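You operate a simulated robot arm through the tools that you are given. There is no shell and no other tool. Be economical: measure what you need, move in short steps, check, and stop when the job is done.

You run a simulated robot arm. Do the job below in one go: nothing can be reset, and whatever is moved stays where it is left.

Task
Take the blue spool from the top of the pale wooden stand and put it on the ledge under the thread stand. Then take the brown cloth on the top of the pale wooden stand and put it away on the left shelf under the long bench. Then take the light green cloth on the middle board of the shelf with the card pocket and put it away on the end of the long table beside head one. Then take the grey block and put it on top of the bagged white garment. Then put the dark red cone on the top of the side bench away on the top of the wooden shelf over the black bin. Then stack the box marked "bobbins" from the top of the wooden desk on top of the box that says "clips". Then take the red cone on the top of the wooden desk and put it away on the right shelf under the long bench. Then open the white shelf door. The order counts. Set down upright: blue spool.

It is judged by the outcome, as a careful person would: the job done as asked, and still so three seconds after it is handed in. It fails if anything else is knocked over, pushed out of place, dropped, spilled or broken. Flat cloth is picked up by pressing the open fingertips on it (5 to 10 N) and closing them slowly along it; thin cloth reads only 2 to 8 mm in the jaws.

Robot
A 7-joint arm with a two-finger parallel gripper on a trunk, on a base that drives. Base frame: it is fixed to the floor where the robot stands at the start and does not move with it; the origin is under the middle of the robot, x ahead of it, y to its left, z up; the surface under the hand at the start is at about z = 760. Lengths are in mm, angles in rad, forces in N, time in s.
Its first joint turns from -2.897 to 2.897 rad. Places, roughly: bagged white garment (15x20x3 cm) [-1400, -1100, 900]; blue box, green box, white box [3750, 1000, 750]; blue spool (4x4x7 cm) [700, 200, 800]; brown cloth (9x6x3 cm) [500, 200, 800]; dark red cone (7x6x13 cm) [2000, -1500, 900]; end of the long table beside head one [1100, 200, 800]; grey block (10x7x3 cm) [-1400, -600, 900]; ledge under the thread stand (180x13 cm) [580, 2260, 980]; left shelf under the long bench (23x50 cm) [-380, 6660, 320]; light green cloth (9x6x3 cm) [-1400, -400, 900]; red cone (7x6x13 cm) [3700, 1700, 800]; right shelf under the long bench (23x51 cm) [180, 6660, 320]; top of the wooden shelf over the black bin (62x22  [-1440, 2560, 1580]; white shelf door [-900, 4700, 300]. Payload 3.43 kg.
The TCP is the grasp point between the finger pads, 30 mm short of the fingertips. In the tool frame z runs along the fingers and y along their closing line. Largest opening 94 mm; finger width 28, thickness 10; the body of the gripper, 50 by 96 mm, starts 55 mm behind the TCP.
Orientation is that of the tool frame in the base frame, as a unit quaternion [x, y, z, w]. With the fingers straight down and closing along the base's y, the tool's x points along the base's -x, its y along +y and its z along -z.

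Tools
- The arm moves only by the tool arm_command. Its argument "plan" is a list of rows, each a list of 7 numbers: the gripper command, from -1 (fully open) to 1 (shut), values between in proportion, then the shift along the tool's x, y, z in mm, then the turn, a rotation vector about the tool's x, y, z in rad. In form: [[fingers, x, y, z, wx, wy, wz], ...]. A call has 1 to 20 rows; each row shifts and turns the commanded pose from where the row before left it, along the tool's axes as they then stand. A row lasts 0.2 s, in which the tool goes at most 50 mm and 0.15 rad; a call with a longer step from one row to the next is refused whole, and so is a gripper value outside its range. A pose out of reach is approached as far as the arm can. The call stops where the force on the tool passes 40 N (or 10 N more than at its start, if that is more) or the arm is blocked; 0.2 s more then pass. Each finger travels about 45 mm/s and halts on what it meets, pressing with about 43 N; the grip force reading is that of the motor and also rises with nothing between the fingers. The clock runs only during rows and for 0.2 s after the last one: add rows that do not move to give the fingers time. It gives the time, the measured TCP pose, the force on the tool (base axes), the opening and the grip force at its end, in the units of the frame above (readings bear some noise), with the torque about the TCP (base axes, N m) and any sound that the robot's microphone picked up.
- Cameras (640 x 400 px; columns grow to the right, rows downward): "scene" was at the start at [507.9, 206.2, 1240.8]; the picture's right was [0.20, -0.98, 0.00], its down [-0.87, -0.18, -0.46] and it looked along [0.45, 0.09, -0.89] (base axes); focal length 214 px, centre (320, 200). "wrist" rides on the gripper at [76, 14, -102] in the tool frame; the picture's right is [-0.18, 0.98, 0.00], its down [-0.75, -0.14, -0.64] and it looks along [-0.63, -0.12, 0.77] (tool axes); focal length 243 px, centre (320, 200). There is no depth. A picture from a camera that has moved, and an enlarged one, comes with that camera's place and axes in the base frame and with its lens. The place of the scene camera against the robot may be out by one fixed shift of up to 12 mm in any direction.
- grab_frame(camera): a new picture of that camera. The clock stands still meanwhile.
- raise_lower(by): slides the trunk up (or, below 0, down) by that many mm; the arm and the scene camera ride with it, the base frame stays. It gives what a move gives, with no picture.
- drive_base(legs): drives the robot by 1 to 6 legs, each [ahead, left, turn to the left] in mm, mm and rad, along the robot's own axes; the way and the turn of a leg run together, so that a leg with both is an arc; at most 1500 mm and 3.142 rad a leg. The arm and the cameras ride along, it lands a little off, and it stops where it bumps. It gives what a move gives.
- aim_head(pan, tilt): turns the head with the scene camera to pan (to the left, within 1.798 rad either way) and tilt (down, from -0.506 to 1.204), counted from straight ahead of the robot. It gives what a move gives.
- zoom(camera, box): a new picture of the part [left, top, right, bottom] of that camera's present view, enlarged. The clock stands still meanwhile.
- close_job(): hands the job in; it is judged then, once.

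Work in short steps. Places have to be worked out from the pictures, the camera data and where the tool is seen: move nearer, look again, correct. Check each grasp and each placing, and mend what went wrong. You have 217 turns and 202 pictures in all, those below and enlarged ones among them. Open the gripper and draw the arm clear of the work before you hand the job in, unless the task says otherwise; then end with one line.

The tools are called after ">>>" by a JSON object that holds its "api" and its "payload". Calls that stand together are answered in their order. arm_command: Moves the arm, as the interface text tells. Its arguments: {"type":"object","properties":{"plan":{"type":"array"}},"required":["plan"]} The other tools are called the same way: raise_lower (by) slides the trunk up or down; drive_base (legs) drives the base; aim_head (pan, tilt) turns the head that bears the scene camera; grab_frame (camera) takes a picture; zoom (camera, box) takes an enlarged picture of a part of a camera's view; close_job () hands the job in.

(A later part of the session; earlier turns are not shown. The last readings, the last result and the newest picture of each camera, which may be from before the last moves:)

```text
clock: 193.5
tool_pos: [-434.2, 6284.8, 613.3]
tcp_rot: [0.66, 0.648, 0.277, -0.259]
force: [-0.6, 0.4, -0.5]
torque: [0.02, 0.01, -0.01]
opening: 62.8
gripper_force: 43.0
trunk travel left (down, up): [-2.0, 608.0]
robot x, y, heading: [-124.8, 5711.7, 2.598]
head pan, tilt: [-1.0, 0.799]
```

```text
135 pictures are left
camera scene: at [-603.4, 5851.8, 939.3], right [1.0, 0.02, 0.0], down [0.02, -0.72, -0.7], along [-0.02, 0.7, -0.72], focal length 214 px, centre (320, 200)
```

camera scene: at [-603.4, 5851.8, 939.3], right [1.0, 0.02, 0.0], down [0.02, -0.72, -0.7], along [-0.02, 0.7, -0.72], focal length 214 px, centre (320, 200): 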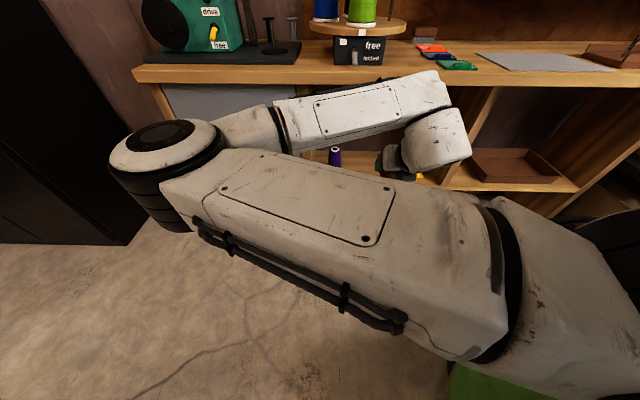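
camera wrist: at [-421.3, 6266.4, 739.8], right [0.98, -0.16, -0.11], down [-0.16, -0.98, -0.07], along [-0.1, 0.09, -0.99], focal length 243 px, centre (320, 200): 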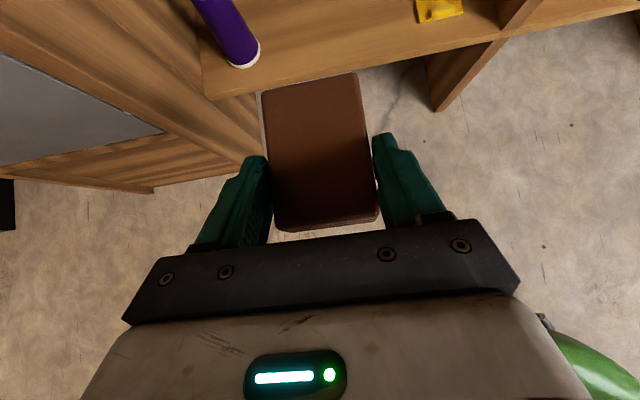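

The shelf's front edge is at y≈6520, with a purple cone at x≈-569 and a yellow piece at x≈-205, so I'll aim for (-390, 6620). First I'll lower the arm 200 mm in front of the bench.

>>> {"api": "arm_command", "payload": {"plan": [[1, -28, 0, 28, 0, 0, 0], [1, -28, 0, 28, 0, 0, 0], [1, -28, 0, 28, 0, 0, 0], [1, -28, 0, 28, 0, 0, 0], [1, -28, 0, 28, 0, 0, 0]]}}

>>> {"api": "grab_frame", "payload": {"camera": "scene"}}

>>> {"api": "grab_frame", "payload": {"camera": "wrist"}}

```text
clock: 194.7
tool_pos: [-431.9, 6285.2, 413.9]
tcp_rot: [0.659, 0.648, 0.278, -0.26]
force: [-0.2, 0.2, -0.9]
torque: [0.01, 0.01, 0.01]
opening: 63.1
gripper_force: 43.1
trunk travel left (down, up): [-2.0, 608.0]
robot x, y, heading: [-124.5, 5712.7, 2.593]
head pan, tilt: [-1.0, 0.799]
```

```text
134 pictures are left
camera scene: at [-603.4, 5851.8, 939.4], right [1.0, 0.02, 0.0], down [0.02, -0.72, -0.7], along [-0.02, 0.7, -0.72], focal length 214 px, centre (320, 200)
```

scene: 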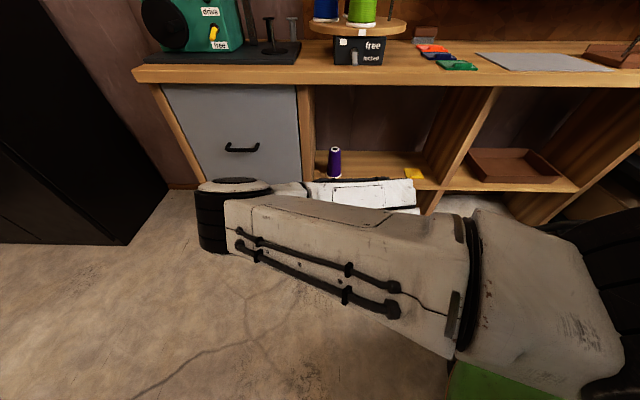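

```text
133 pictures are left
camera wrist: at [-419.0, 6266.2, 541.6], right [0.98, -0.16, -0.11], down [-0.16, -0.98, -0.08], along [-0.1, 0.09, -0.99], focal length 243 px, centre (320, 200)
```

wrist: 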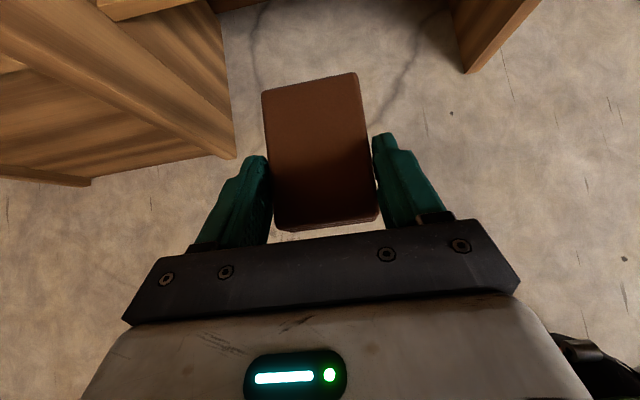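

The opening is in full view and the elbow well back. I'll extend the arm 150 mm, then slide the base the rest of the way.

>>> {"api": "arm_command", "payload": {"plan": [[1, 26, 0, 26, 0, 0, 0], [1, 27, 0, 27, 0, 0, 0], [1, 27, 0, 27, 0, 0, 0], [1, 27, 0, 27, 0, 0, 0]]}}

>>> {"api": "drive_base", "payload": {"legs": [[50, -146, 0]]}}

>>> {"api": "grab_frame", "payload": {"camera": "scene"}}

>>> {"api": "grab_frame", "payload": {"camera": "wrist"}}

```text
clock: 195.7
tool_pos: [-425.4, 6435.4, 415.2]
tcp_rot: [0.66, 0.649, 0.277, -0.26]
force: [0.1, 0.3, -1.0]
torque: [-0.02, -0.02, -0.01]
opening: 62.8
gripper_force: 42.7
trunk travel left (down, up): [-2.0, 608.0]
robot x, y, heading: [-124.1, 5710.5, 2.595]
head pan, tilt: [-1.0, 0.799]
```

```text
clock: 197.1
tool_pos: [-393.1, 6588.1, 413.8]
tcp_rot: [0.659, 0.649, 0.277, -0.26]
force: [1.8, -0.4, -1.2]
torque: [0.0, 0.0, -0.04]
opening: 62.6
gripper_force: 42.6
trunk travel left (down, up): [-2.0, 608.0]
robot x, y, heading: [-92.1, 5857.2, 2.596]
head pan, tilt: [-1.0, 0.799]
```

```text
132 pictures are left
camera scene: at [-570.0, 6004.1, 939.3], right [1.0, 0.02, 0.0], down [0.02, -0.72, -0.7], along [-0.02, 0.7, -0.72], focal length 214 px, centre (320, 200)
```

scene: 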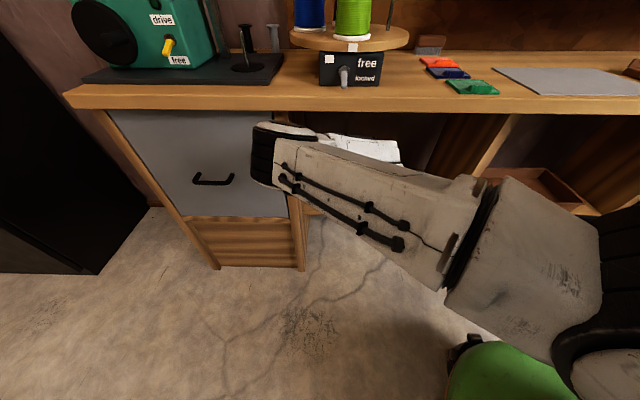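

```text
131 pictures are left
camera wrist: at [-380.4, 6568.8, 540.5], right [0.98, -0.16, -0.11], down [-0.16, -0.98, -0.07], along [-0.1, 0.09, -0.99], focal length 243 px, centre (320, 200)
```

wrist: 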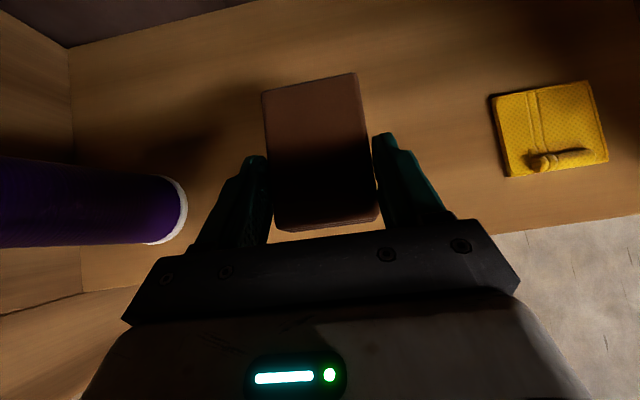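

Positioned over the shelf, between the purple cone and the yellow piece. I'll lower 52 mm and then feel for contact.

>>> {"api": "arm_command", "payload": {"plan": [[1, -7, 0, 35, 0, 0, 0], [1, -14, 0, 14, 0, 0, 0], [1, -3, 0, 3, 0, 0, 0], [1, -2, 0, 2, 0, 0, 0], [1, -2, 0, 2, 0, 0, 0], [1, 0, 0, 0, 0, 0, 0]]}}

>>> {"api": "grab_frame", "payload": {"camera": "wrist"}}

```text
clock: 198.5
tool_pos: [-391.1, 6607.6, 356.8]
tcp_rot: [0.66, 0.647, 0.28, -0.261]
force: [0.6, -7.8, 37.9]
torque: [-0.27, 0.9, 0.05]
opening: 63.0
gripper_force: 42.4
trunk travel left (down, up): [-2.0, 608.0]
robot x, y, heading: [-89.6, 5860.6, 2.596]
head pan, tilt: [-1.0, 0.799]
```

```text
130 pictures are left
camera wrist: at [-378.5, 6588.8, 484.0], right [0.98, -0.16, -0.11], down [-0.17, -0.98, -0.08], along [-0.1, 0.1, -0.99], focal length 243 px, centre (320, 200)
```

wrist: 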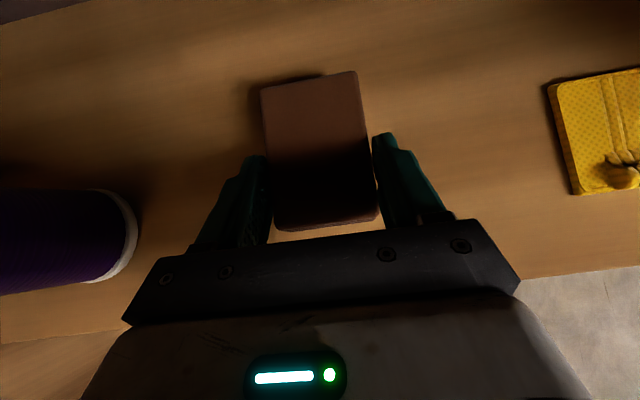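

Contact at 357. I'll ease up 2 mm, open, and withdraw back and up along the tool axis.

>>> {"api": "arm_command", "payload": {"plan": [[1, 2, 0, -2, 0, 0, 0], [0, 0, 0, 0, 0, 0, 0], [-0.6, 0, 0, 0, 0, 0, 0], [-0.8, 0, 0, 0, 0, 0, 0], [-0.8, 0, 0, 0, 0, 0, 0], [-0.8, 0, 0, -15, 0, 0, 0], [-0.8, 0, 0, -30, 0, 0, 0], [-0.8, 0, 0, -30, 0, 0, 0], [-0.8, 0, 0, -20, 0, 0, 0]]}}

>>> {"api": "grab_frame", "payload": {"camera": "wrist"}}

```text
clock: 200.5
tool_pos: [-394.4, 6539.2, 424.6]
tcp_rot: [0.66, 0.649, 0.277, -0.26]
force: [-0.8, 0.6, 1.0]
torque: [0.0, -0.01, -0.05]
opening: 84.7
gripper_force: 0.1
trunk travel left (down, up): [-2.0, 608.0]
robot x, y, heading: [-91.8, 5862.2, 2.594]
head pan, tilt: [-1.0, 0.799]
```

```text
129 pictures are left
camera wrist: at [-381.8, 6521.0, 551.4], right [0.98, -0.16, -0.11], down [-0.16, -0.98, -0.07], along [-0.1, 0.09, -0.99], focal length 243 px, centre (320, 200)
```

wrist: 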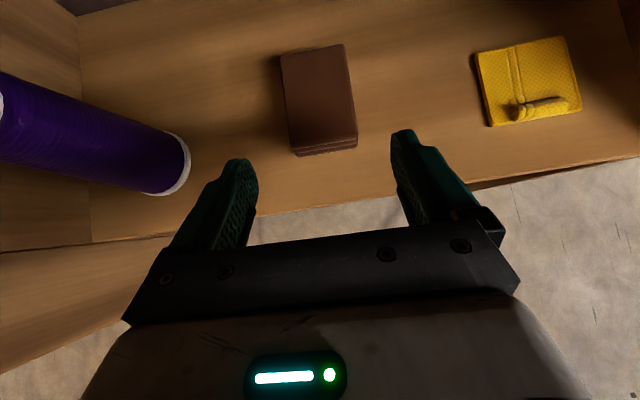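

The brown cloth sits neatly on the left shelf. I'll withdraw fully, raise the trunk, turn to face -x and head back.

>>> {"api": "arm_command", "payload": {"plan": [[-0.8, -28, 0, -28, 0, 0, 0], [-0.8, -28, 0, -28, 0, 0, 0], [-0.8, -28, 0, -28, 0, 0, 0]]}}

>>> {"api": "drive_base", "payload": {"legs": [[-65, 105, 0]]}}

>>> {"api": "raise_lower", "payload": {"by": 400}}

>>> {"api": "raise_lower", "payload": {"by": 150}}

>>> {"api": "aim_head", "payload": {"pan": 0.0, "tilt": 0.6}}

>>> {"api": "grab_frame", "payload": {"camera": "scene"}}

```text
clock: 201.3
tool_pos: [-398.2, 6421.2, 425.4]
tcp_rot: [0.66, 0.647, 0.278, -0.259]
force: [0.3, 0.4, 0.3]
torque: [0.02, 0.0, -0.01]
opening: 84.5
gripper_force: 0.1
trunk travel left (down, up): [-2.0, 608.0]
robot x, y, heading: [-91.5, 5860.2, 2.594]
head pan, tilt: [-1.0, 0.799]
```

```text
clock: 202.6
tool_pos: [-396.8, 6297.2, 424.3]
tcp_rot: [0.66, 0.648, 0.277, -0.259]
force: [0.5, 0.7, 0.6]
torque: [0.04, 0.01, -0.03]
opening: 84.6
gripper_force: 0.0
trunk travel left (down, up): [-2.0, 608.0]
robot x, y, heading: [-92.7, 5737.6, 2.595]
head pan, tilt: [-1.0, 0.799]
```

```text
clock: 206.4
tool_pos: [-397.4, 6297.1, 825.5]
tcp_rot: [0.66, 0.648, 0.277, -0.26]
force: [-0.8, -0.5, -0.2]
torque: [0.01, 0.04, -0.02]
opening: 84.5
gripper_force: 0.2
trunk travel left (down, up): [-402.0, 208.0]
robot x, y, heading: [-89.0, 5738.4, 2.593]
head pan, tilt: [-1.0, 0.799]
```

```text
clock: 208.1
tool_pos: [-397.7, 6296.0, 974.3]
tcp_rot: [0.661, 0.648, 0.277, -0.259]
force: [0.7, -0.9, 0.1]
torque: [-0.04, 0.01, 0.01]
opening: 84.4
gripper_force: 0.1
trunk travel left (down, up): [-552.0, 58.0]
robot x, y, heading: [-92.6, 5736.4, 2.593]
head pan, tilt: [-1.0, 0.799]
```

```text
clock: 209.4
tool_pos: [-397.5, 6295.6, 974.9]
tcp_rot: [0.661, 0.648, 0.278, -0.258]
force: [0.1, -0.3, -1.2]
torque: [-0.01, -0.02, -0.01]
opening: 84.4
gripper_force: 0.1
trunk travel left (down, up): [-552.0, 58.0]
robot x, y, heading: [-91.3, 5735.9, 2.598]
head pan, tilt: [0.0, 0.6]
```

```text
128 pictures are left
camera scene: at [-642.9, 5844.9, 1506.2], right [0.52, 0.85, 0.0], down [0.48, -0.29, -0.82], along [-0.7, 0.43, -0.57], focal length 214 px, centre (320, 200)
```

scene: 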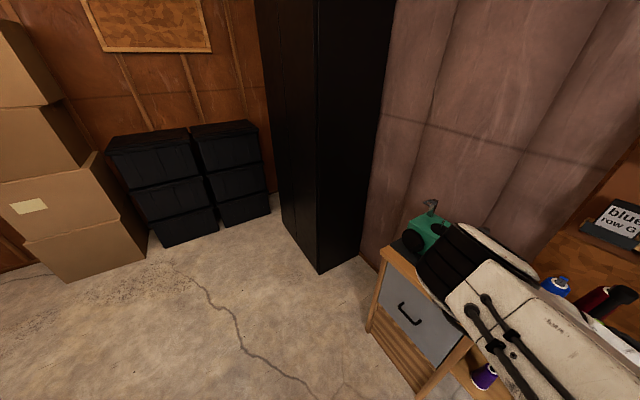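

Clear floor on the way. Turn to face -x, then forward, left past the cabinet, and back into the aisle.

>>> {"api": "drive_base", "payload": {"legs": [[0, 0, 0.545], [1430, 0, 0], [0, 1450, 0], [-1070, 0, 0]]}}

>>> {"api": "grab_frame", "payload": {"camera": "scene"}}

```text
clock: 230.0
tool_pos: [-1027.2, 4607.3, 974.9]
tcp_rot: [0.47, 0.797, 0.2, -0.322]
force: [0.7, 0.3, 0.2]
torque: [0.0, 0.0, 0.02]
opening: 84.6
gripper_force: 0.0
trunk travel left (down, up): [-552.0, 58.0]
robot x, y, heading: [-486.4, 4279.0, 3.118]
head pan, tilt: [0.0, 0.6]
```

```text
127 pictures are left
camera scene: at [-1015.2, 4091.5, 1506.1], right [0.02, 1.0, 0.0], down [0.56, -0.01, -0.82], along [-0.82, 0.02, -0.57], focal length 214 px, centre (320, 200)
```

scene: 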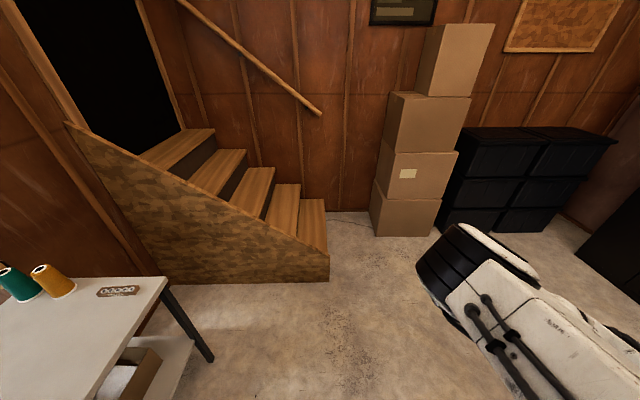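

No contact. Now slide left (‑y) down the aisle to the card-pocket shelf area and look.

>>> {"api": "drive_base", "payload": {"legs": [[0, 0, 0.024], [0, 1500, 0], [0, 1500, 0], [0, 1300, 0]]}}

>>> {"api": "aim_head", "payload": {"pan": 0.3, "tilt": 0.5}}

>>> {"api": "grab_frame", "payload": {"camera": "scene"}}

>>> {"api": "grab_frame", "payload": {"camera": "wrist"}}

```text
clock: 250.9
tool_pos: [-1041.6, 306.3, 974.6]
tcp_rot: [0.462, 0.802, 0.197, -0.323]
force: [0.0, -0.1, -0.2]
torque: [0.0, -0.02, -0.03]
opening: 84.7
gripper_force: 0.1
trunk travel left (down, up): [-552.0, 58.0]
robot x, y, heading: [-491.6, -16.9, 3.132]
head pan, tilt: [0.0, 0.6]
```

```text
clock: 251.7
tool_pos: [-1040.8, 305.7, 975.0]
tcp_rot: [0.462, 0.802, 0.197, -0.324]
force: [0.4, -0.6, 0.2]
torque: [0.0, -0.01, -0.01]
opening: 84.5
gripper_force: 0.0
trunk travel left (down, up): [-552.0, 58.0]
robot x, y, heading: [-493.5, -18.0, 3.135]
head pan, tilt: [0.3, 0.499]
```

```text
126 pictures are left
camera scene: at [-1018.0, -236.0, 1515.2], right [-0.29, 0.96, 0.0], down [0.46, 0.14, -0.88], along [-0.84, -0.25, -0.48], focal length 214 px, centre (320, 200)
```

scene: 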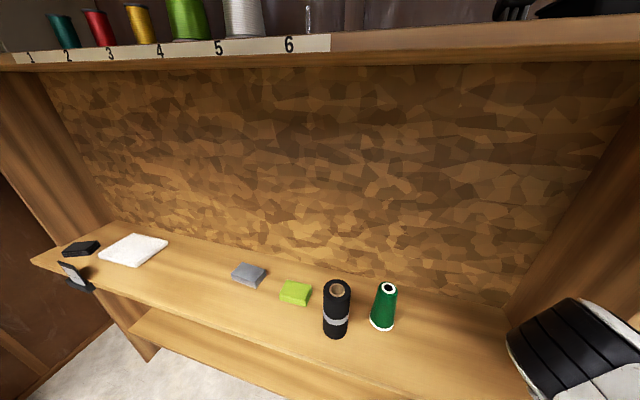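

```text
125 pictures are left
camera wrist: at [-1020.7, 296.7, 1101.7], right [0.92, 0.37, -0.11], down [0.37, -0.93, -0.07], along [-0.13, 0.03, -0.99], focal length 243 px, centre (320, 200)
```

wrist: 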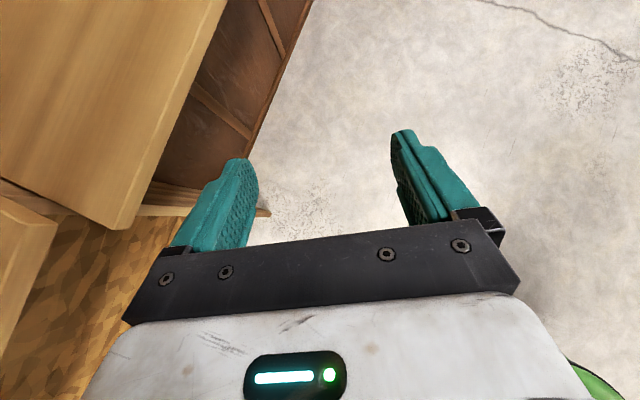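

The shelf board (z≈880) holds the black box, white garment, grey block, light green cloth, black spool and green cone. I'll slide left and swing the tool to point straight at the shelf.

>>> {"api": "drive_base", "payload": {"legs": [[0, 620, 0]]}}

>>> {"api": "arm_command", "payload": {"plan": [[-0.8, 0, 0, 0, 0.0926, 0, -0.0926], [-0.8, 0, 0, 0, 0.0926, 0, -0.0926], [-0.8, 0, 0, 0, 0.0926, 0, -0.0926], [-0.8, 0, 0, 0, 0.0926, 0, -0.0926], [-0.8, 0, 0, 0, 0.0926, 0, -0.0926], [-0.8, 0, 0, 0, 0.0926, 0, -0.0926], [-0.8, 0, 0, 0, 0.0926, 0, -0.0926], [-0.8, 0, -40, 0, 0.05, 0, -0.05], [-0.8, 0, -40, 0, 0, 0, 0], [-0.8, 0, -40, 0, 0, 0, 0]]}}

>>> {"api": "grab_frame", "payload": {"camera": "scene"}}

>>> {"api": "grab_frame", "payload": {"camera": "wrist"}}

```text
clock: 255.2
tool_pos: [-1045.1, -319.1, 975.5]
tcp_rot: [0.464, 0.8, 0.198, -0.324]
force: [1.6, 1.3, 0.6]
torque: [-0.03, 0.01, 0.01]
opening: 84.4
gripper_force: 0.0
trunk travel left (down, up): [-552.0, 58.0]
robot x, y, heading: [-497.5, -645.1, 3.129]
head pan, tilt: [0.3, 0.499]
```

```text
clock: 257.4
tool_pos: [-1054.9, -438.9, 975.0]
tcp_rot: [0.03, 0.927, 0.015, -0.374]
force: [1.2, 0.5, -0.6]
torque: [-0.03, 0.01, 0.0]
opening: 84.5
gripper_force: 0.2
trunk travel left (down, up): [-552.0, 58.0]
robot x, y, heading: [-494.3, -643.4, 3.133]
head pan, tilt: [0.3, 0.499]
```

```text
124 pictures are left
camera scene: at [-1022.7, -861.5, 1515.3], right [-0.29, 0.96, 0.0], down [0.46, 0.14, -0.88], along [-0.84, -0.25, -0.48], focal length 214 px, centre (320, 200)
```

scene: 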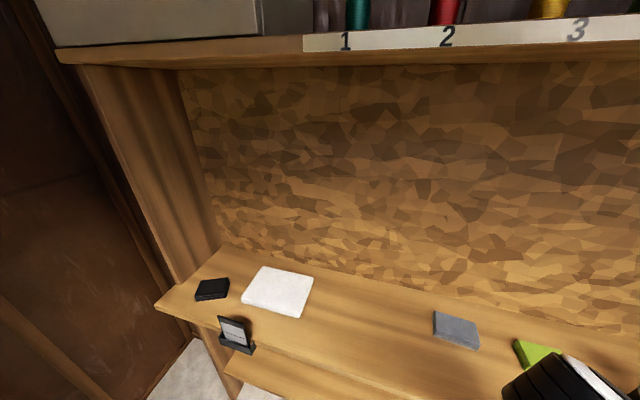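

```text
123 pictures are left
camera wrist: at [-1036.1, -426.9, 1101.1], right [0.2, 0.97, -0.12], down [0.98, -0.21, -0.06], along [-0.09, -0.11, -0.99], focal length 243 px, centre (320, 200)
```

wrist: 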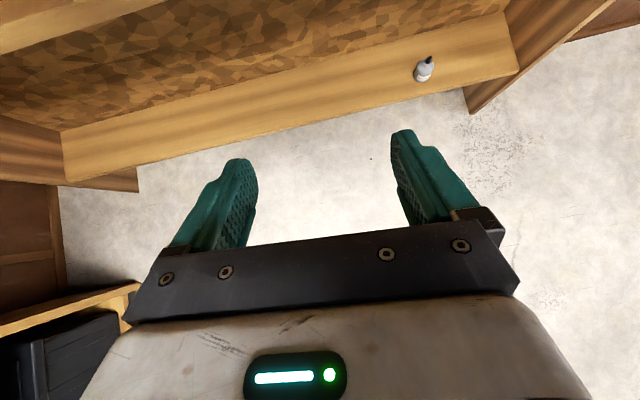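

Triangulated: board surface ≈ z 910, green cloth ≈ (-1430, -440), grey block ≈ (-1440, -615). I'll raise a bit and extend the arm over the board.

>>> {"api": "raise_lower", "payload": {"by": 55}}

>>> {"api": "arm_command", "payload": {"plan": [[-1, 28, 0, 28, 0, 0, 0], [-1, 28, 0, 28, 0, 0, 0], [-1, 28, 0, 28, 0, 0, 0], [-1, 28, 0, 28, 0, 0, 0], [-1, 28, 0, 28, 0, 0, 0], [-1, 28, 0, 28, 0, 0, 0]]}}

>>> {"api": "grab_frame", "payload": {"camera": "wrist"}}

>>> {"api": "grab_frame", "payload": {"camera": "scene"}}

```text
clock: 258.4
tool_pos: [-1054.2, -438.7, 1029.6]
tcp_rot: [0.031, 0.926, 0.015, -0.375]
force: [0.9, -0.1, -0.4]
torque: [0.02, -0.02, -0.01]
opening: 84.6
gripper_force: 0.0
trunk travel left (down, up): [-607.0, 3.0]
robot x, y, heading: [-494.9, -644.9, 3.139]
head pan, tilt: [0.3, 0.499]
```

```text
clock: 259.8
tool_pos: [-1294.1, -422.6, 1024.1]
tcp_rot: [0.031, 0.927, 0.015, -0.373]
force: [-0.2, 0.3, -0.6]
torque: [-0.03, 0.0, 0.01]
opening: 93.9
gripper_force: 0.1
trunk travel left (down, up): [-607.0, 3.0]
robot x, y, heading: [-495.6, -640.4, 3.137]
head pan, tilt: [0.3, 0.499]
```

```text
122 pictures are left
camera wrist: at [-1274.8, -411.4, 1151.6], right [0.2, 0.97, -0.12], down [0.98, -0.21, -0.06], along [-0.09, -0.11, -0.99], focal length 243 px, centre (320, 200)
```

wrist: 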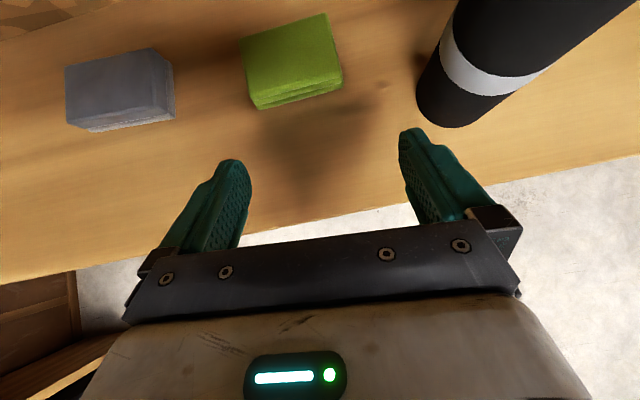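

```text
121 pictures are left
camera scene: at [-1022.7, -861.9, 1570.2], right [-0.29, 0.96, 0.0], down [0.46, 0.14, -0.88], along [-0.84, -0.25, -0.48], focal length 214 px, centre (320, 200)
```

scene: 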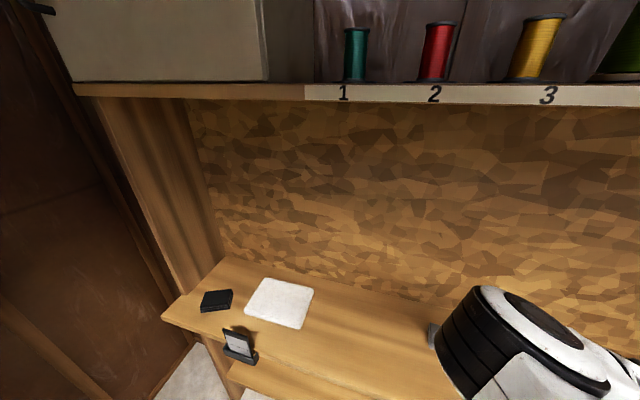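

The cloth is about 85 mm along y by 62 mm along x, centre (-1430, -434). I'll tip the tool vertical and turn it so the jaws close along x across the short side.

>>> {"api": "arm_command", "payload": {"plan": [[-1, 0, 0, 0, 0, -0.131, 0], [-1, 0, 0, 0, 0, -0.131, 0], [-1, 0, 0, 0, 0, -0.131, 0], [-1, 0, 0, 0, 0, -0.131, 0], [-1, 0, 0, 0, 0, -0.131, 0], [-1, 0, 0, 0, 0, -0.131, 0], [-1, 0, 0, 0, 0, 0, -0.136], [-1, 0, 0, 0, 0, 0, -0.136], [-1, 0, 0, 0, 0, 0, -0.136], [-1, 0, 0, 0, 0, 0, -0.136], [-1, 0, 0, 0, 0, 0, -0.136], [-1, 0, 0, 0, 0, 0, -0.136], [-1, 0, 0, 0, 0, 0, -0.136], [-1, 0, 0, 0, 0, 0, -0.136], [-1, 0, 0, 0, 0, 0, -0.136], [-1, 0, 0, 0, 0, 0, -0.136], [-1, 0, 0, 0, 0, 0, -0.136], [-1, 0, 0, 0, 0, 0, -0.136]]}}

>>> {"api": "grab_frame", "payload": {"camera": "wrist"}}

>>> {"api": "grab_frame", "payload": {"camera": "scene"}}

```text
clock: 263.6
tool_pos: [-1292.1, -422.1, 1024.9]
tcp_rot: [-0.705, 0.709, -0.006, 0.007]
force: [0.0, 0.4, 0.1]
torque: [0.01, 0.02, 0.01]
opening: 93.9
gripper_force: 0.0
trunk travel left (down, up): [-607.0, 3.0]
robot x, y, heading: [-494.1, -640.5, 3.138]
head pan, tilt: [0.3, 0.499]
```

```text
120 pictures are left
camera wrist: at [-1307.3, -499.5, 1127.0], right [-0.98, 0.19, -0.02], down [0.13, 0.75, 0.65], along [0.14, 0.63, -0.76], focal length 243 px, centre (320, 200)
```

wrist: 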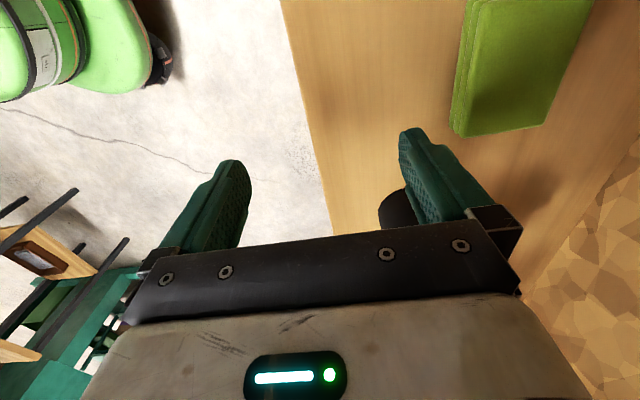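

```text
119 pictures are left
camera scene: at [-1022.7, -862.0, 1570.2], right [-0.29, 0.96, 0.0], down [0.46, 0.14, -0.88], along [-0.84, -0.25, -0.48], focal length 214 px, centre (320, 200)
```

scene: 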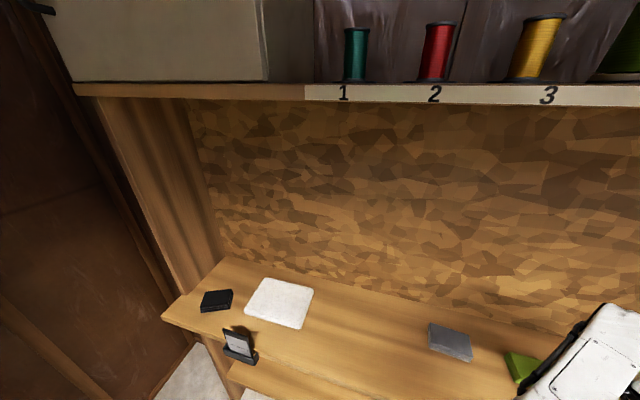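

Orientation is right (vertical, jaws along x). I'll drive forward 137 so the cloth is under the jaws, then re-check.

>>> {"api": "drive_base", "payload": {"legs": [[137, 0, 0]]}}

>>> {"api": "arm_command", "payload": {"plan": [[-1, 10, 0, 20, 0, 0, 0], [-1, 0, 0, 20, 0, 0, 0]]}}

>>> {"api": "grab_frame", "payload": {"camera": "wrist"}}

```text
clock: 264.9
tool_pos: [-1431.6, -421.0, 1025.9]
tcp_rot: [-0.704, 0.71, -0.006, 0.007]
force: [-0.1, 0.3, 0.5]
torque: [0.04, -0.01, -0.01]
opening: 93.9
gripper_force: 0.1
trunk travel left (down, up): [-607.0, 3.0]
robot x, y, heading: [-632.5, -638.7, 3.135]
head pan, tilt: [0.3, 0.499]
```

```text
clock: 265.5
tool_pos: [-1429.5, -429.8, 985.8]
tcp_rot: [-0.705, 0.709, -0.006, 0.008]
force: [-0.1, -0.9, 0.4]
torque: [0.01, 0.0, 0.0]
opening: 93.9
gripper_force: 0.0
trunk travel left (down, up): [-607.0, 3.0]
robot x, y, heading: [-630.4, -644.1, 3.13]
head pan, tilt: [0.3, 0.499]
```

```text
118 pictures are left
camera wrist: at [-1445.5, -508.2, 1086.5], right [-0.98, 0.19, -0.02], down [0.13, 0.75, 0.65], along [0.14, 0.63, -0.76], focal length 243 px, centre (320, 200)
```

wrist: 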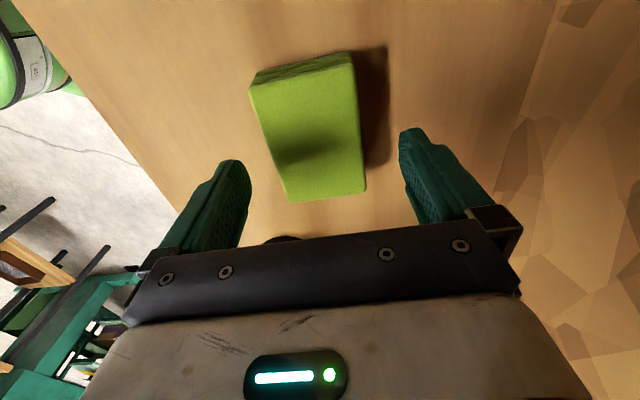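

Centred within 10 mm. I'll correct, descend to 946 and close.

>>> {"api": "arm_command", "payload": {"plan": [[-1, 9, -5, 20, 0, 0, 0], [-1, 0, 0, 20, 0, 0, 0], [-0.7, 0, 0, 0, 0, 0, 0], [-0.4, 0, 0, 0, 0, 0, 0], [-0.1, 0, 0, 0, 0, 0, 0], [0.3, 0, 0, 0, 0, 0, 0], [1, 0, 0, 0, 0, 0, 0], [1, 0, 0, 0, 0, 0, 0]]}}

>>> {"api": "grab_frame", "payload": {"camera": "wrist"}}

```text
clock: 266.4
tool_pos: [-1430.5, -440.4, 949.4]
tcp_rot: [-0.706, 0.709, 0.004, 0.003]
force: [-6.7, 1.6, 10.9]
torque: [-0.1, 0.35, -0.09]
opening: 68.7
gripper_force: 2.3
trunk travel left (down, up): [-607.0, 3.0]
robot x, y, heading: [-636.0, -642.1, 3.134]
head pan, tilt: [0.3, 0.499]
stopped in row 4: the force on the tool passed its limit at 42 N (the readings are from after the stop); the commanded pose is now the measured one
```

```text
117 pictures are left
camera wrist: at [-1443.6, -518.3, 1051.9], right [-0.98, 0.19, 0.0], down [0.15, 0.75, 0.65], along [0.12, 0.64, -0.76], focal length 243 px, centre (320, 200)
```

wrist: 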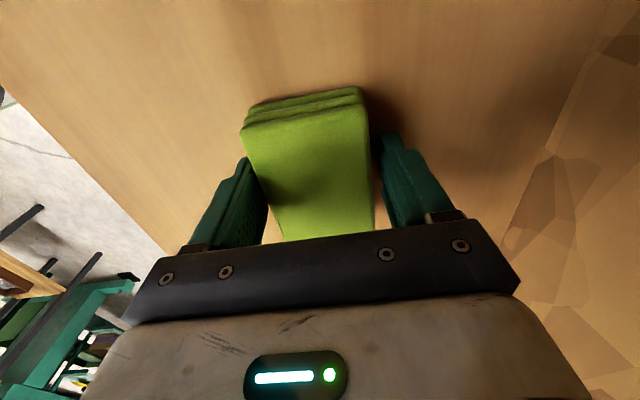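

Fingertips touched the board (surface ≈ 919). I'll lift 3 mm and finish closing.

>>> {"api": "arm_command", "payload": {"plan": [[-0.46, 0, 0, -3, 0, 0, 0], [-0.3, 0, 0, 0, 0, 0, 0], [0, 0, 0, 0, 0, 0, 0], [0.5, 0, 0, 0, 0, 0, 0], [1, 0, 0, 0, 0, 0, 0], [1, 0, 0, 0, 0, 0, 0], [1, 0, 0, -20, 0, 0, 0], [1, 0, 0, -20, 0, 0, 0]]}}

>>> {"api": "grab_frame", "payload": {"camera": "wrist"}}

```text
clock: 268.2
tool_pos: [-1429.0, -439.8, 990.9]
tcp_rot: [-0.705, 0.709, 0.0, 0.005]
force: [0.9, -0.2, -0.4]
torque: [-0.01, -0.03, -0.03]
opening: 63.2
gripper_force: 43.4
trunk travel left (down, up): [-607.0, 3.0]
robot x, y, heading: [-633.3, -639.6, 3.134]
head pan, tilt: [0.3, 0.499]
```

```text
116 pictures are left
camera wrist: at [-1442.9, -517.8, 1093.5], right [-0.98, 0.19, 0.0], down [0.14, 0.75, 0.65], along [0.13, 0.64, -0.76], focal length 243 px, centre (320, 200)
```

wrist: 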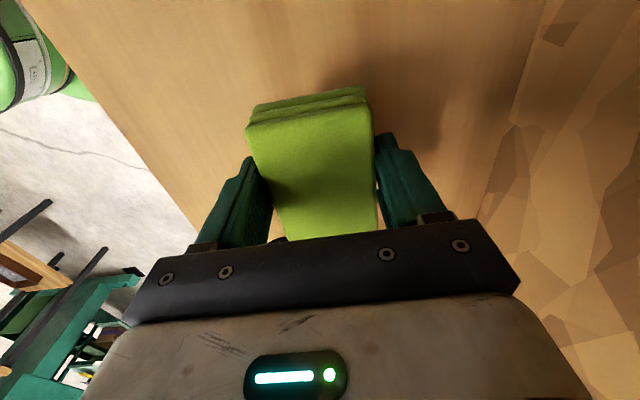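

Cloth held at 63 mm. I'll back straight out, turn toward the long table clear of the stand, and approach its end.

>>> {"api": "drive_base", "payload": {"legs": [[-560, 0, 0], [0, 0, -2.2], [430, -284, 0]]}}

>>> {"api": "aim_head", "payload": {"pan": -0.2, "tilt": 0.7}}

>>> {"api": "grab_frame", "payload": {"camera": "scene"}}

>>> {"api": "grab_frame", "payload": {"camera": "wrist"}}

```text
clock: 279.2
tool_pos: [1031.1, 76.1, 990.6]
tcp_rot: [0.304, 0.953, -0.004, 0.003]
force: [0.3, 0.4, -1.8]
torque: [0.01, 0.0, 0.01]
opening: 63.1
gripper_force: 42.9
trunk travel left (down, up): [-607.0, 3.0]
robot x, y, heading: [409.0, -457.4, 0.95]
head pan, tilt: [0.3, 0.499]
```

```text
clock: 280.1
tool_pos: [1030.9, 76.5, 991.0]
tcp_rot: [0.305, 0.952, -0.004, 0.004]
force: [0.4, 0.0, 0.1]
torque: [-0.02, 0.02, 0.02]
opening: 63.2
gripper_force: 42.8
trunk travel left (down, up): [-607.0, 3.0]
robot x, y, heading: [412.9, -461.5, 0.953]
head pan, tilt: [-0.201, 0.7]
```

```text
115 pictures are left
camera scene: at [574.1, 69.8, 1552.5], right [0.68, -0.73, 0.0], down [-0.47, -0.44, -0.77], along [0.56, 0.52, -0.64], focal length 214 px, centre (320, 200)
```

scene: 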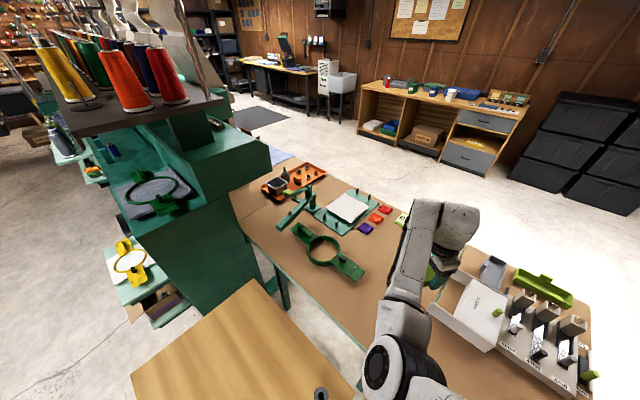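

```text
114 pictures are left
camera wrist: at [977.7, 132.4, 1093.2], right [0.72, 0.69, 0.0], down [0.53, -0.55, 0.65], along [0.45, -0.47, -0.76], focal length 243 px, centre (320, 200)
```

wrist: 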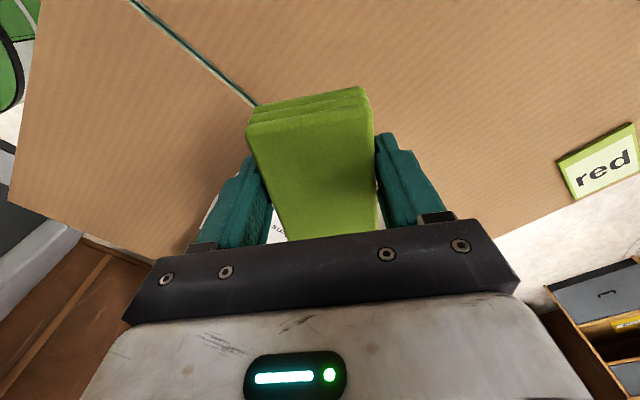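

Over the table end, with a clear area between the ring jig and the white organizer. I'll shift 84 mm outward to about (1100, 130) and lower.

>>> {"api": "arm_command", "payload": {"plan": [[1, -8, 28, 0, 0, 0, 0], [1, -8, 28, 0, 0, 0, 0], [1, -8, 28, 0, 0, 0, 0]]}}

>>> {"api": "raise_lower", "payload": {"by": -140}}

>>> {"api": "grab_frame", "payload": {"camera": "wrist"}}

>>> {"api": "grab_frame", "payload": {"camera": "scene"}}

```text
clock: 280.9
tool_pos: [1098.8, 130.2, 990.4]
tcp_rot: [0.304, 0.953, -0.003, 0.004]
force: [-0.2, 0.5, 0.7]
torque: [-0.05, -0.02, -0.01]
opening: 63.0
gripper_force: 43.2
trunk travel left (down, up): [-607.0, 3.0]
robot x, y, heading: [409.6, -460.5, 0.948]
head pan, tilt: [-0.201, 0.7]
```

```text
clock: 282.6
tool_pos: [1098.9, 129.9, 851.1]
tcp_rot: [0.304, 0.953, -0.004, 0.004]
force: [0.9, -0.9, -0.6]
torque: [0.01, -0.02, 0.05]
opening: 63.5
gripper_force: 43.5
trunk travel left (down, up): [-467.0, 143.0]
robot x, y, heading: [412.3, -456.4, 0.952]
head pan, tilt: [-0.201, 0.7]
```

```text
113 pictures are left
camera wrist: at [1045.6, 186.3, 953.0], right [0.72, 0.69, 0.0], down [0.53, -0.55, 0.65], along [0.45, -0.47, -0.76], focal length 243 px, centre (320, 200)
```

wrist: 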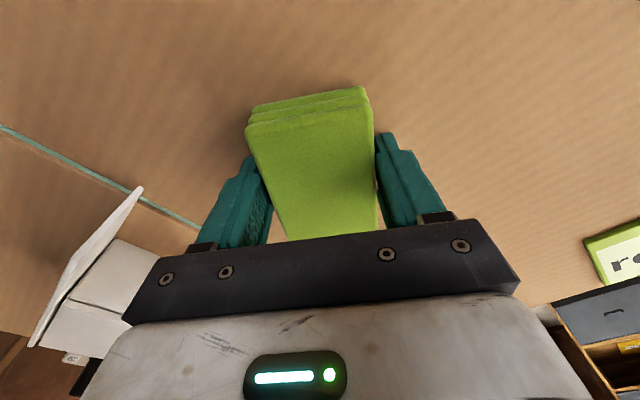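

```text
112 pictures are left
camera scene: at [574.2, 69.7, 1412.5], right [0.68, -0.73, 0.0], down [-0.47, -0.44, -0.76], along [0.56, 0.52, -0.64], focal length 214 px, centre (320, 200)
```

scene: 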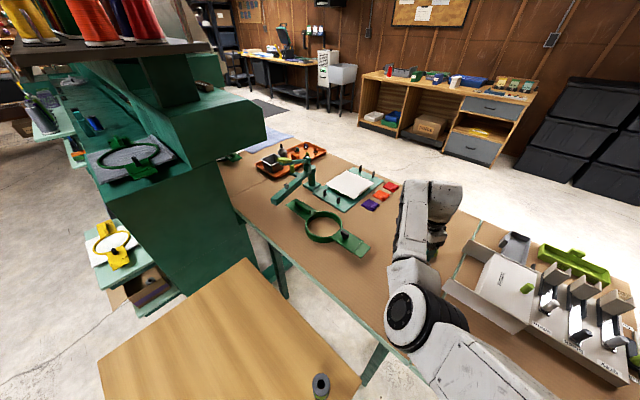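

Free space all round. I'll lower in small steps to contact.

>>> {"api": "arm_command", "payload": {"plan": [[1, 0, 0, 12, 0, 0, 0], [1, 0, 0, 4, 0, 0, 0], [1, 0, 0, 3, 0, 0, 0], [1, 0, 0, 2, 0, 0, 0], [1, 0, 0, 0, 0, 0, 0]]}}

```text
clock: 283.0
tool_pos: [1099.6, 131.3, 850.8]
tcp_rot: [0.304, 0.953, -0.003, 0.006]
force: [-4.9, -3.1, 16.8]
torque: [-0.03, 0.68, 0.14]
opening: 63.2
gripper_force: 43.1
trunk travel left (down, up): [-467.0, 143.0]
robot x, y, heading: [410.5, -459.2, 0.953]
head pan, tilt: [-0.201, 0.7]
stopped in row 1: the force on the tool passed its limit at 52 N (the readings are from after the stop); the commanded pose is now the measured one
```

Already in contact (table ≈ 820). I'll open slightly and withdraw straight up.

>>> {"api": "arm_command", "payload": {"plan": [[1, 0, 0, -2, 0, 0, 0], [0, 0, 0, 0, 0, 0, 0], [-0.6, 0, 0, 0, 0, 0, 0], [-0.8, 0, 0, 0, 0, 0, 0], [-0.8, 0, 0, 0, 0, 0, 0], [-0.8, 0, 0, -20, 0, 0, 0], [-0.8, 0, 0, -40, 0, 0, 0], [-0.8, 0, 0, -40, 0, 0, 0]]}}

>>> {"api": "raise_lower", "payload": {"by": 140}}

>>> {"api": "grab_frame", "payload": {"camera": "wrist"}}

```text
clock: 284.8
tool_pos: [1098.0, 131.4, 951.4]
tcp_rot: [0.304, 0.953, -0.004, 0.005]
force: [0.4, 0.6, -1.0]
torque: [0.02, 0.0, 0.03]
opening: 84.5
gripper_force: 0.1
trunk travel left (down, up): [-467.0, 143.0]
robot x, y, heading: [409.0, -459.6, 0.955]
head pan, tilt: [-0.201, 0.7]
```

```text
clock: 286.5
tool_pos: [1099.5, 132.2, 1090.7]
tcp_rot: [0.304, 0.953, -0.004, 0.006]
force: [-0.8, -0.3, 0.0]
torque: [0.0, 0.04, 0.03]
opening: 84.8
gripper_force: 0.0
trunk travel left (down, up): [-607.0, 3.0]
robot x, y, heading: [410.3, -462.4, 0.947]
head pan, tilt: [-0.201, 0.7]
```

```text
111 pictures are left
camera wrist: at [1045.2, 188.3, 1191.9], right [0.72, 0.69, 0.0], down [0.53, -0.54, 0.65], along [0.45, -0.47, -0.76], focal length 243 px, centre (320, 200)
```

wrist: 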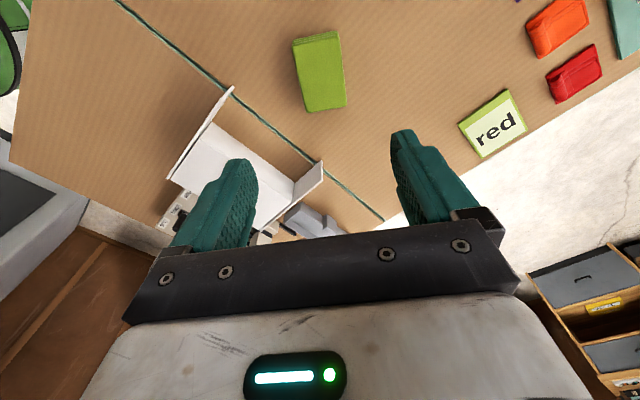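

Green cloth is placed. Now the grey block: I'll retrace, turn to face the shelf and stop just short for a look.

>>> {"api": "drive_base", "payload": {"legs": [[-430, 284, 0], [0, 0, 2.19], [0, 180, 0], [420, 0, 0]]}}

>>> {"api": "aim_head", "payload": {"pan": 0.6, "tilt": 0.6}}

>>> {"api": "grab_frame", "payload": {"camera": "scene"}}

>>> {"api": "grab_frame", "payload": {"camera": "wrist"}}

```text
clock: 298.0
tool_pos: [-1369.5, -603.3, 1090.9]
tcp_rot: [-0.705, 0.709, 0.004, 0.005]
force: [0.1, 0.5, -0.2]
torque: [-0.01, -0.01, 0.03]
opening: 84.9
gripper_force: 0.0
trunk travel left (down, up): [-607.0, 3.0]
robot x, y, heading: [-493.4, -826.7, 3.136]
head pan, tilt: [-0.201, 0.7]
```

```text
clock: 299.1
tool_pos: [-1369.2, -602.9, 1090.0]
tcp_rot: [-0.705, 0.709, 0.003, 0.006]
force: [0.3, 0.3, -0.2]
torque: [0.02, 0.0, -0.04]
opening: 84.6
gripper_force: 0.1
trunk travel left (down, up): [-607.0, 3.0]
robot x, y, heading: [-489.5, -827.4, 3.136]
head pan, tilt: [0.6, 0.6]
```

```text
110 pictures are left
camera scene: at [-1002.8, -1069.2, 1561.1], right [-0.56, 0.83, 0.0], down [0.47, 0.32, -0.82], along [-0.68, -0.46, -0.57], focal length 214 px, centre (320, 200)
```

scene: 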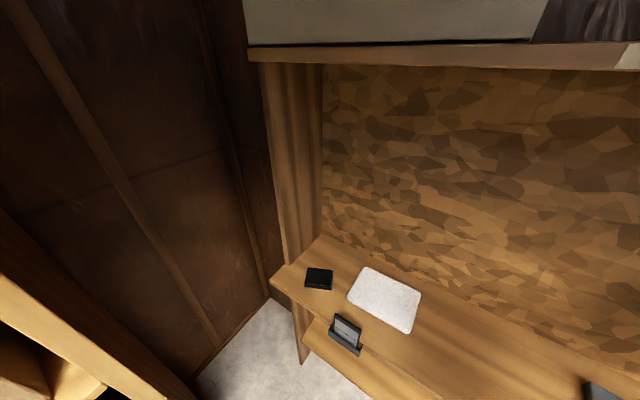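

```text
109 pictures are left
camera wrist: at [-1383.3, -680.3, 1192.0], right [-0.98, 0.19, 0.0], down [0.14, 0.74, 0.65], along [0.12, 0.64, -0.76], focal length 243 px, centre (320, 200)
```

wrist: 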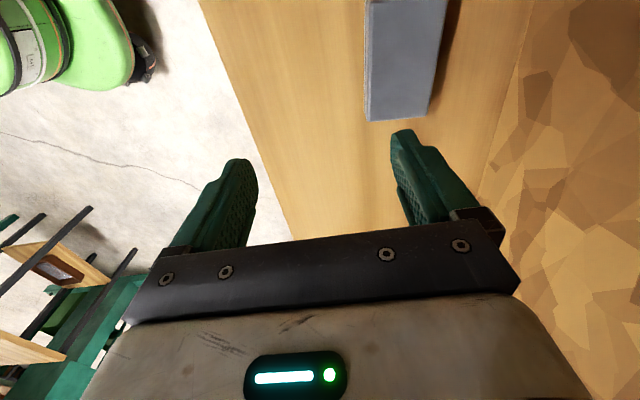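

Block centre ≈ (-1442, -612), long side along y. I'll move in 73 mm, open fully, and lower with the trunk.

>>> {"api": "drive_base", "payload": {"legs": [[73, 0, 0]]}}

>>> {"api": "arm_command", "payload": {"plan": [[-1, 8, 0, 0, 0, 0, 0], [-1, 0, 0, 0, 0, 0, 0]]}}

>>> {"api": "raise_lower", "payload": {"by": -90}}

>>> {"api": "grab_frame", "payload": {"camera": "wrist"}}

```text
clock: 300.1
tool_pos: [-1443.7, -602.1, 1090.5]
tcp_rot: [-0.705, 0.709, 0.003, 0.006]
force: [0.7, 0.1, 0.1]
torque: [0.03, 0.02, -0.02]
opening: 84.6
gripper_force: 0.1
trunk travel left (down, up): [-607.0, 3.0]
robot x, y, heading: [-564.5, -823.4, 3.138]
head pan, tilt: [0.6, 0.6]
```

```text
clock: 300.7
tool_pos: [-1443.3, -610.8, 1089.6]
tcp_rot: [-0.705, 0.709, 0.003, 0.006]
force: [-0.4, -0.5, -0.3]
torque: [0.0, 0.02, 0.02]
opening: 94.0
gripper_force: 0.1
trunk travel left (down, up): [-607.0, 3.0]
robot x, y, heading: [-563.0, -824.4, 3.139]
head pan, tilt: [0.6, 0.6]
```

```text
clock: 302.0
tool_pos: [-1444.1, -611.1, 1000.3]
tcp_rot: [-0.705, 0.709, 0.003, 0.005]
force: [0.3, 1.1, 0.3]
torque: [0.01, -0.03, 0.0]
opening: 94.3
gripper_force: 0.0
trunk travel left (down, up): [-517.0, 93.0]
robot x, y, heading: [-565.2, -823.0, 3.136]
head pan, tilt: [0.6, 0.6]
```

```text
108 pictures are left
camera wrist: at [-1457.7, -688.6, 1102.1], right [-0.98, 0.19, 0.0], down [0.14, 0.74, 0.65], along [0.12, 0.64, -0.76], focal length 243 px, centre (320, 200)
```

wrist: 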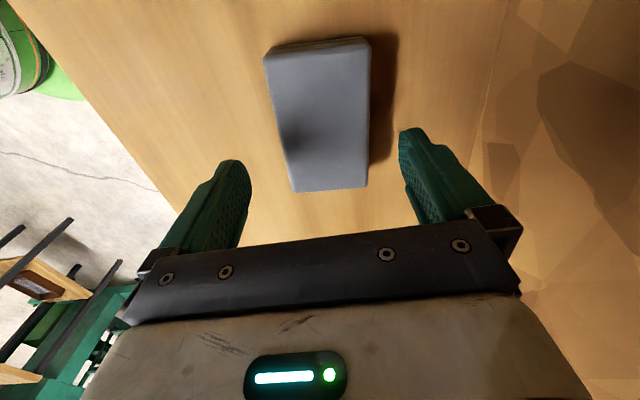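

Well centred. I'll descend to 953 and close.

>>> {"api": "arm_command", "payload": {"plan": [[-1, 6, 3, 25, 0, 0, 0], [-1, 0, 0, 22, 0, 0, 0], [-0.7, 0, 0, 0, 0, 0, 0], [-0.4, 0, 0, 0, 0, 0, 0], [-0.1, 0, 0, 0, 0, 0, 0], [0.3, 0, 0, 0, 0, 0, 0], [1, 0, 0, 0, 0, 0, 0], [1, 0, 0, 0, 0, 0, 0], [1, 0, 0, -20, 0, 0, 0], [1, 0, 0, -20, 0, 0, 0]]}}

>>> {"api": "grab_frame", "payload": {"camera": "wrist"}}

```text
clock: 304.2
tool_pos: [-1448.1, -617.3, 994.2]
tcp_rot: [-0.706, 0.709, 0.002, 0.006]
force: [-0.5, 0.2, -0.4]
torque: [0.0, 0.03, 0.02]
opening: 62.6
gripper_force: 43.4
trunk travel left (down, up): [-517.0, 93.0]
robot x, y, heading: [-562.1, -824.5, 3.137]
head pan, tilt: [0.6, 0.6]
```

```text
107 pictures are left
camera wrist: at [-1460.8, -694.7, 1095.2], right [-0.98, 0.19, 0.0], down [0.14, 0.75, 0.65], along [0.12, 0.64, -0.76], focal length 243 px, centre (320, 200)
```

wrist: 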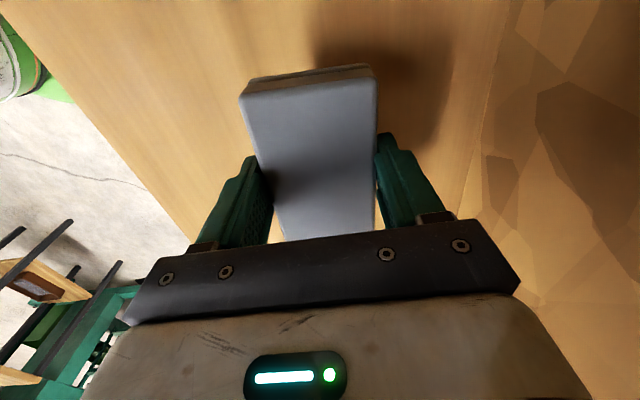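

Block held. I'll raise, slide left 300, then reach the rest with the arm toward the garment at about (-1410, -1106).

>>> {"api": "raise_lower", "payload": {"by": 90}}

>>> {"api": "drive_base", "payload": {"legs": [[-30, 300, 0]]}}

>>> {"api": "arm_command", "payload": {"plan": [[1, 40, 0, 0, 0, 0, 0], [1, 40, 0, 0, 0, 0, 0], [1, 40, 0, 0, 0, 0, 0], [1, 40, 0, 0, 0, 0, 0], [1, 28, 0, 0, 0, 0, 0]]}}

>>> {"api": "grab_frame", "payload": {"camera": "scene"}}

>>> {"api": "grab_frame", "payload": {"camera": "wrist"}}

```text
clock: 305.4
tool_pos: [-1447.0, -616.5, 1083.9]
tcp_rot: [-0.705, 0.709, 0.003, 0.006]
force: [0.2, 1.0, -0.5]
torque: [0.0, 0.01, -0.02]
opening: 62.5
gripper_force: 43.0
trunk travel left (down, up): [-607.0, 3.0]
robot x, y, heading: [-565.3, -827.1, 3.136]
head pan, tilt: [0.6, 0.6]
```

```text
clock: 307.5
tool_pos: [-1419.2, -921.5, 1083.1]
tcp_rot: [-0.707, 0.707, 0.003, 0.006]
force: [-0.4, 0.4, -0.9]
torque: [0.0, -0.01, -0.01]
opening: 62.4
gripper_force: 43.2
trunk travel left (down, up): [-607.0, 3.0]
robot x, y, heading: [-538.9, -1132.4, 3.137]
head pan, tilt: [0.6, 0.6]
```

```text
clock: 308.7
tool_pos: [-1418.5, -1110.8, 1081.2]
tcp_rot: [-0.706, 0.708, 0.004, 0.006]
force: [0.5, 0.2, 0.0]
torque: [-0.03, -0.01, 0.01]
opening: 62.1
gripper_force: 43.5
trunk travel left (down, up): [-607.0, 3.0]
robot x, y, heading: [-538.1, -1127.1, 3.133]
head pan, tilt: [0.6, 0.6]
```

```text
106 pictures are left
camera scene: at [-1047.5, -1373.2, 1561.1], right [-0.56, 0.83, 0.0], down [0.47, 0.32, -0.82], along [-0.68, -0.46, -0.57], focal length 214 px, centre (320, 200)
```

scene: 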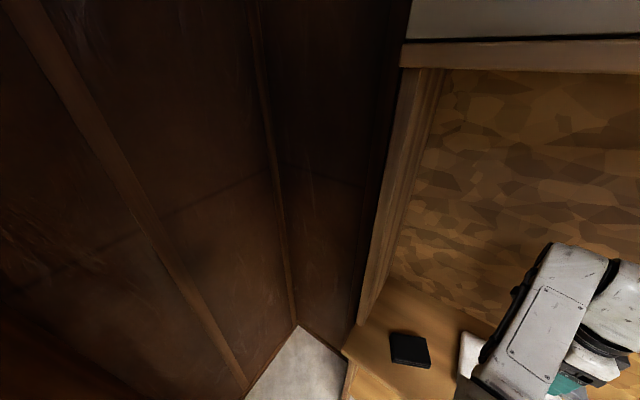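

```text
105 pictures are left
camera wrist: at [-1432.7, -1188.1, 1183.0], right [-0.98, 0.19, 0.0], down [0.14, 0.74, 0.65], along [0.12, 0.64, -0.76], focal length 243 px, centre (320, 200)
```

wrist: 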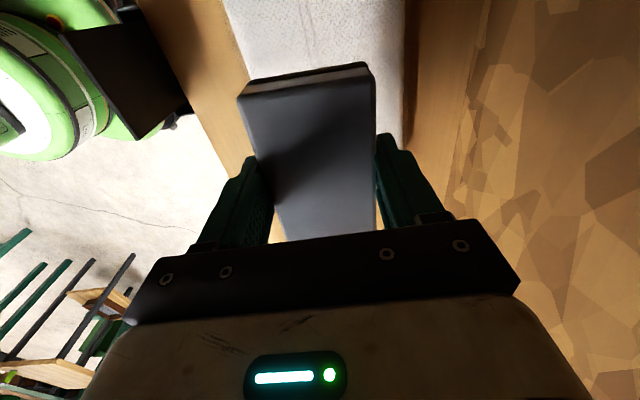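

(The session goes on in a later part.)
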